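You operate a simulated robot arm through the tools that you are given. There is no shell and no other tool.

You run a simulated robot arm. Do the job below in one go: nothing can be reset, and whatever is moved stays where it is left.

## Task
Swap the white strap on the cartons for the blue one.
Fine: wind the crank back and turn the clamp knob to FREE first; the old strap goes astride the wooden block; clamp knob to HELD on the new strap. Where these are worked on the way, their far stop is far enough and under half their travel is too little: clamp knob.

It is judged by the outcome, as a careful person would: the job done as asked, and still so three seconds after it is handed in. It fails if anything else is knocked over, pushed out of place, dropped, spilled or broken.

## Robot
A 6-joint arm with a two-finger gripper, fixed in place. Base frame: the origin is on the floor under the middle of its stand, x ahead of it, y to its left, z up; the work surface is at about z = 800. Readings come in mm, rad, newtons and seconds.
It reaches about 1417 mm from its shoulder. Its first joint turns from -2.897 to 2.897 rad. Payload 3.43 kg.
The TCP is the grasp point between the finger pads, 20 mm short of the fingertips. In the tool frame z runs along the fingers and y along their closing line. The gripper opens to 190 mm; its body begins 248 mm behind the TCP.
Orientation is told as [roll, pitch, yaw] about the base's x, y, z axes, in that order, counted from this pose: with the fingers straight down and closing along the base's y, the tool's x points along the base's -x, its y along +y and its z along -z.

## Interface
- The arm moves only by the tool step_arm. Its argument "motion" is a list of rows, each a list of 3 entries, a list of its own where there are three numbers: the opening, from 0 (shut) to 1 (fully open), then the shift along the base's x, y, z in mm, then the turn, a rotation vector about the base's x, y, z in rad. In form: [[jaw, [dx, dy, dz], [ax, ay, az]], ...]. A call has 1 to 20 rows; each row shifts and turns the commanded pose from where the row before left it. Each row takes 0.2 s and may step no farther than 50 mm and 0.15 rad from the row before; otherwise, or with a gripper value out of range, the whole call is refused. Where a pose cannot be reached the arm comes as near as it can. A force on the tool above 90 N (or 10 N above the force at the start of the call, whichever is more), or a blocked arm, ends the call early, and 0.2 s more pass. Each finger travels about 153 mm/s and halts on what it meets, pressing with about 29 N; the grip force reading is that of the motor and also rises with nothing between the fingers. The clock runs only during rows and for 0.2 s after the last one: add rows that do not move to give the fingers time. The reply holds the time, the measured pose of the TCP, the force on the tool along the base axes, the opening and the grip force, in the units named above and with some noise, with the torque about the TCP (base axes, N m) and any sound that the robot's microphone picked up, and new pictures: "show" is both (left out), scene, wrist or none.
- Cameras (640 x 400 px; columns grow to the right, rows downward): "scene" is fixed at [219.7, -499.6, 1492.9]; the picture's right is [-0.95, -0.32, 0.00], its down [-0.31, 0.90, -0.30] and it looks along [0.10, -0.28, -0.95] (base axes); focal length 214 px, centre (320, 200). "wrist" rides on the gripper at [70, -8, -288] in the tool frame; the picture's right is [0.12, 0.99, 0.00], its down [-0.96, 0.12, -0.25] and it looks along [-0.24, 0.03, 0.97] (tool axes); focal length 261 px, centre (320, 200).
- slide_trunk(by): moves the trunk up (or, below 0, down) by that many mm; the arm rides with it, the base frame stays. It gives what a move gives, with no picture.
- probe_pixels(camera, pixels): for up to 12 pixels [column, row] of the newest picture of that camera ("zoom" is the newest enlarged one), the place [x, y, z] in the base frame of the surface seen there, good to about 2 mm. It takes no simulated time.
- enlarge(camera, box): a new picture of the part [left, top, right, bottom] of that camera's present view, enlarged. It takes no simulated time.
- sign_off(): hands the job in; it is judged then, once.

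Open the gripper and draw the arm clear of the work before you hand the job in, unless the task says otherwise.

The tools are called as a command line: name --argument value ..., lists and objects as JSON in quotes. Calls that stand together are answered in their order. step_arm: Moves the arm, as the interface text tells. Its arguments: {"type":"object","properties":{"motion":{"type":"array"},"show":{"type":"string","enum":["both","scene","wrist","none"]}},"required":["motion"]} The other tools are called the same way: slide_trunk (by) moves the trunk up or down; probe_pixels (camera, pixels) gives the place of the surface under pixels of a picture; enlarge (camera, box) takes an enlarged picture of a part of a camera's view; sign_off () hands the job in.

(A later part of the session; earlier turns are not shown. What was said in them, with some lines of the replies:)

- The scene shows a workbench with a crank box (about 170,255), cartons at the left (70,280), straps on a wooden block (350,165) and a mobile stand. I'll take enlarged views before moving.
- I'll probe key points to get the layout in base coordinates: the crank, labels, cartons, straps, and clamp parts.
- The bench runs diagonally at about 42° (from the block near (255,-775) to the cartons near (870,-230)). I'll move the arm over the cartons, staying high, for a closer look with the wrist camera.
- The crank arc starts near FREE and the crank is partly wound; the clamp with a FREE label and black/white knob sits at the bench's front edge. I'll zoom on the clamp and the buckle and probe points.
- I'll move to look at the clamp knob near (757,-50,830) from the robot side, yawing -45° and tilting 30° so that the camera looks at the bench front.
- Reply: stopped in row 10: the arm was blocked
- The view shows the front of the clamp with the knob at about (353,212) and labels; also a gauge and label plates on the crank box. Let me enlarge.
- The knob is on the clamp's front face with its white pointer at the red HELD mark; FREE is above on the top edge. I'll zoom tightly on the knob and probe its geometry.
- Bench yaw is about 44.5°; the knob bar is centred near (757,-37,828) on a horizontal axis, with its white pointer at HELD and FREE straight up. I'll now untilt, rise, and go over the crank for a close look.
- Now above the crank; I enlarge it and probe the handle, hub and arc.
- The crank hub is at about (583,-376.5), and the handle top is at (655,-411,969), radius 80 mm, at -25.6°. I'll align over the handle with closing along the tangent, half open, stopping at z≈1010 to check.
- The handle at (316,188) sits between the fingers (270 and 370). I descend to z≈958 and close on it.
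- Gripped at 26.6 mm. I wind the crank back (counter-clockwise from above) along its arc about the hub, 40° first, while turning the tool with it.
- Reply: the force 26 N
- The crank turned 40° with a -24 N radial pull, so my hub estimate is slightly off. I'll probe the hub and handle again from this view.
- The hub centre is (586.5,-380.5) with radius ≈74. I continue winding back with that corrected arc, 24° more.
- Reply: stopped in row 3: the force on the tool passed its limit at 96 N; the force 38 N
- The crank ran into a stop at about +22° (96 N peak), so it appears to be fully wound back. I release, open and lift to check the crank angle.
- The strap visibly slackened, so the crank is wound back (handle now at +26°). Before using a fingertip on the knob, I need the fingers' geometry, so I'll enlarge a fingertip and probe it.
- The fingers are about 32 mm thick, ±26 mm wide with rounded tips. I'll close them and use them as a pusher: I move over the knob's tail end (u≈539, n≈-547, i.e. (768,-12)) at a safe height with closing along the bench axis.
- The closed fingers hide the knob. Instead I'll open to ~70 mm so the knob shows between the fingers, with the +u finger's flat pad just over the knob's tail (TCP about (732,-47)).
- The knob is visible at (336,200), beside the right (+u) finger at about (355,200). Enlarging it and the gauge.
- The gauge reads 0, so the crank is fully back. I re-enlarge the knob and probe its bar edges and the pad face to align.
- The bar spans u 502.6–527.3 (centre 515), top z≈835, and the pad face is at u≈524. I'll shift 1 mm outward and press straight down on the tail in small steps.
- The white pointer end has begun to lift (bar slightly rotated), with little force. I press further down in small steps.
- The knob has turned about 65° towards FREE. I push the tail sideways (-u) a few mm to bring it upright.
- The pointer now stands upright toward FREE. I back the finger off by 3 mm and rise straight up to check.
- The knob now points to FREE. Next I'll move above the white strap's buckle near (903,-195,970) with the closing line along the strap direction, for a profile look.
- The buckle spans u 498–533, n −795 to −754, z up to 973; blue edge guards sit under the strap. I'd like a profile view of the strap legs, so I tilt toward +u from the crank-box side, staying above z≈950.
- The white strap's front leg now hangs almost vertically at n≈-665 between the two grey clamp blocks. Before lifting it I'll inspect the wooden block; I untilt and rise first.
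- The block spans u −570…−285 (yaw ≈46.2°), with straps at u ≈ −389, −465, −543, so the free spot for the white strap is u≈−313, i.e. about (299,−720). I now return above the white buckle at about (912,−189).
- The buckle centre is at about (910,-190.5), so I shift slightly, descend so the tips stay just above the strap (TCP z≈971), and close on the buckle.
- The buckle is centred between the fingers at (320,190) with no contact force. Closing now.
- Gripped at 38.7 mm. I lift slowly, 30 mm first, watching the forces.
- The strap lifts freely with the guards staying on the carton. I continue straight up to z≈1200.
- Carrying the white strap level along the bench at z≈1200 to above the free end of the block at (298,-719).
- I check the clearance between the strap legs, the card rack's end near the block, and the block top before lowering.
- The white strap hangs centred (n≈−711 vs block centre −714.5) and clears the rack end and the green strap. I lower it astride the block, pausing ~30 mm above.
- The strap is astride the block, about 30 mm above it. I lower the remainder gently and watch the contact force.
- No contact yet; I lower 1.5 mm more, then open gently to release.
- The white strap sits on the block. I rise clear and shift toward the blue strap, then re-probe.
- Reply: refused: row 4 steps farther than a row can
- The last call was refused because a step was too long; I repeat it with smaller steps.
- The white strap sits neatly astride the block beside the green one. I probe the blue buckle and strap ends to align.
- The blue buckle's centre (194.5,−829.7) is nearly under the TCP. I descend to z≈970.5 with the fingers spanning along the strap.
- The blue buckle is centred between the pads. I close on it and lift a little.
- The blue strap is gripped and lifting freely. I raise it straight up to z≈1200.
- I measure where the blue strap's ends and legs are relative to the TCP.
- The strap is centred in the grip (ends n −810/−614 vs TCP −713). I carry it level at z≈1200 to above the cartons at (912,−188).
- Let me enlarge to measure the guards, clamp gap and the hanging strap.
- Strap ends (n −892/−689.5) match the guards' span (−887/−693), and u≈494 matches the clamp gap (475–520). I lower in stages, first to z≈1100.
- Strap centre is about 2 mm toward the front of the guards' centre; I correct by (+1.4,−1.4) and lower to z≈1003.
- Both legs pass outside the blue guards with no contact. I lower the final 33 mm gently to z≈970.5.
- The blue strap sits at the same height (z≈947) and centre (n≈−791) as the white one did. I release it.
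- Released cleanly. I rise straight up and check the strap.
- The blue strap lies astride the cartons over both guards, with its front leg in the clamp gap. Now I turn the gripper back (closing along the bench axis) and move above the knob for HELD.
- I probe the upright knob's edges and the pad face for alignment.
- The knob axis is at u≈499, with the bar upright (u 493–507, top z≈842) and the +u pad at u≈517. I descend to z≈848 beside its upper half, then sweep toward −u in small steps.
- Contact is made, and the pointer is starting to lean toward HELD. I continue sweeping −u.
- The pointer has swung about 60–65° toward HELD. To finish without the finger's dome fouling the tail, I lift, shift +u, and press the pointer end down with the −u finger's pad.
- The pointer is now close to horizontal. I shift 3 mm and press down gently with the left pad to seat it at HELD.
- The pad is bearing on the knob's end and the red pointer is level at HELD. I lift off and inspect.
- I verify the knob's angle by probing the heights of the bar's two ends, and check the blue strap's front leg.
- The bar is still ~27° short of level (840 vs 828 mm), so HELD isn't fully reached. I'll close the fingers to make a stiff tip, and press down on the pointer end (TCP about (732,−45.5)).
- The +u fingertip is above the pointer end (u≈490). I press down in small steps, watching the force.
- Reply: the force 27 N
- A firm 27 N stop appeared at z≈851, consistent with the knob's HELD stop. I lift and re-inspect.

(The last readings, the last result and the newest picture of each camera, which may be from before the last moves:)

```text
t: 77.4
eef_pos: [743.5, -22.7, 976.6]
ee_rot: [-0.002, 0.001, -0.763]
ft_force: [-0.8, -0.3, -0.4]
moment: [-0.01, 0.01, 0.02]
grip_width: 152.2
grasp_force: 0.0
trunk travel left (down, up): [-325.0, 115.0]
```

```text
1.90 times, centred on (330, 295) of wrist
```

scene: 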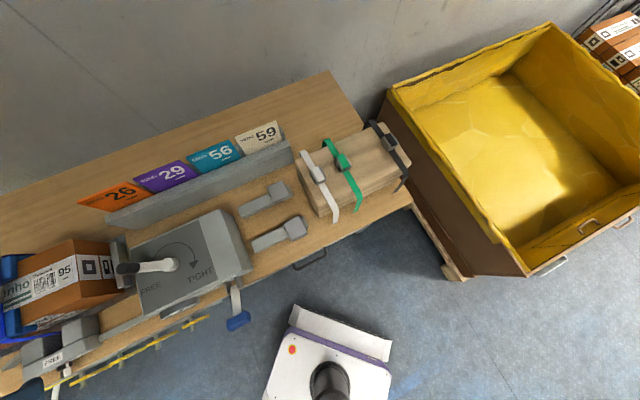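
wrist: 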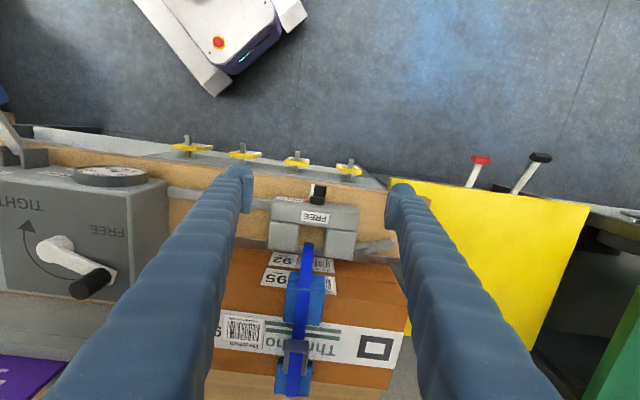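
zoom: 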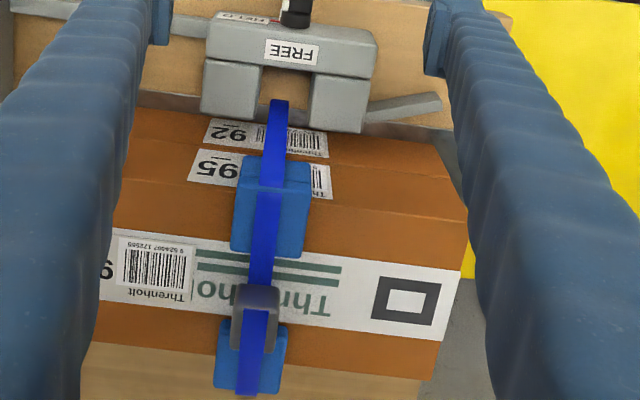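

The bar is level again (z 833–835) with the red pointer at HELD, and the blue strap's front leg is in the clamp gap. I now draw the arm up and clear, and take a final look.

step_arm --motion '[[0.8, [0, 0, 40], [0, 0, 0]], [1, [0, 0, 45], [0, 0, 0]], [1, [0, 0, 45], [0, 0, 0]], [1, [0, 0, 45], [0, 0, 0]], [1, [-10, 0, 45], [0, 0, 0]], [1, [-20, -20, 40], [0, 0, 0]], [1, [-20, -20, 20], [0, 0, 0]], [1, [0, 0, 0], [0, 0, 0]]]'

enlarge --camera "scene" --box '[0, 220, 260, 400]'

enlarge --camera "scene" --box '[230, 90, 430, 260]'

enlarge --camera "wrist" --box '[40, 140, 430, 380]'

```text
t: 79.2
eef_pos: [694.4, -63.9, 1256.2]
ee_rot: [-0.003, 0.001, -0.761]
ft_force: [-0.1, -0.3, -0.7]
moment: [-0.04, 0.04, 0.0]
grip_width: 189.8
grasp_force: 0.1
trunk travel left (down, up): [-325.0, 115.0]
```

scene: 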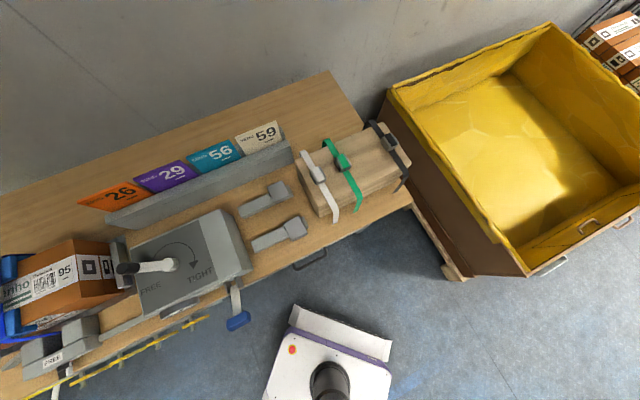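
wrist: 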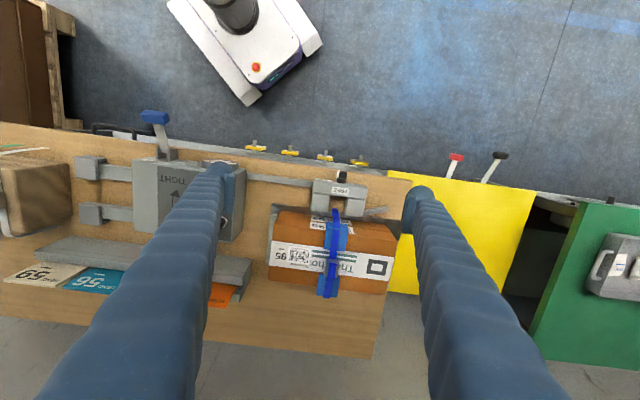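

```text
2.22 times, centred on (130, 310) of scene
```

zoom: 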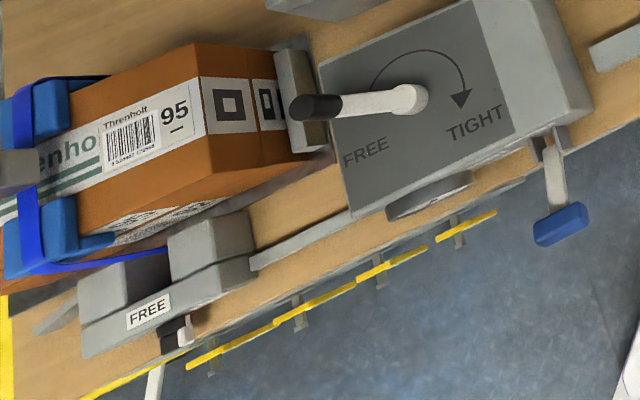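

```text
2.35 times, centred on (330, 175) of scene
```

zoom: 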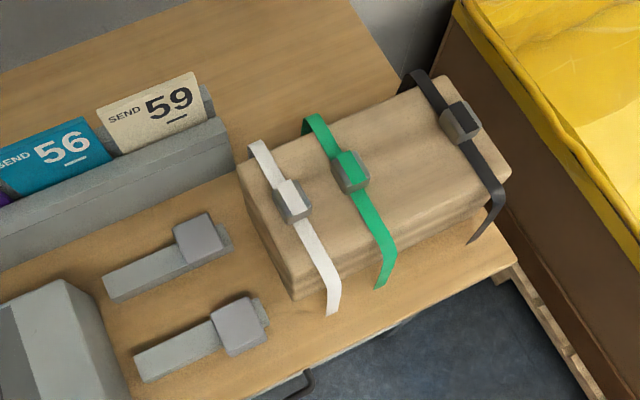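

```text
1.64 times, centred on (235, 260) of wrist
```

zoom: 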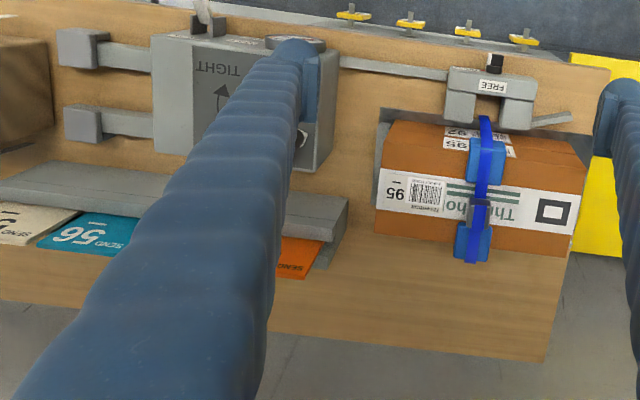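

All is in place: the blue strap is over both guards with the knob at HELD, the crank is at FREE with the gauge at 0, the white strap is astride the block, and the arm is clear. I hand the job in.

sign_off

```text
The job is handed in.
```

The blue strap is now on the cartons in place of the white one, and I have handed the job in. I don't have the judging result.

- **Crank:** I wound it back until it met its stop, and the tension gauge read 0.
- **Clamp knob:** I turned it to FREE before lifting the old strap. With the blue strap on, I turned it back to its stop at HELD. The first push left it about 27° short, so I pressed it the rest of the way and checked that it was level.
- **White strap:** It sits astride the wooden block, in the free spot next to the green strap.
- **Blue strap:** It lies over both blue edge guards, with its front end in the clamp gap.

Nothing else appeared to have moved in the final pictures. The gripper was open and the arm was clear of the bench when I handed in.
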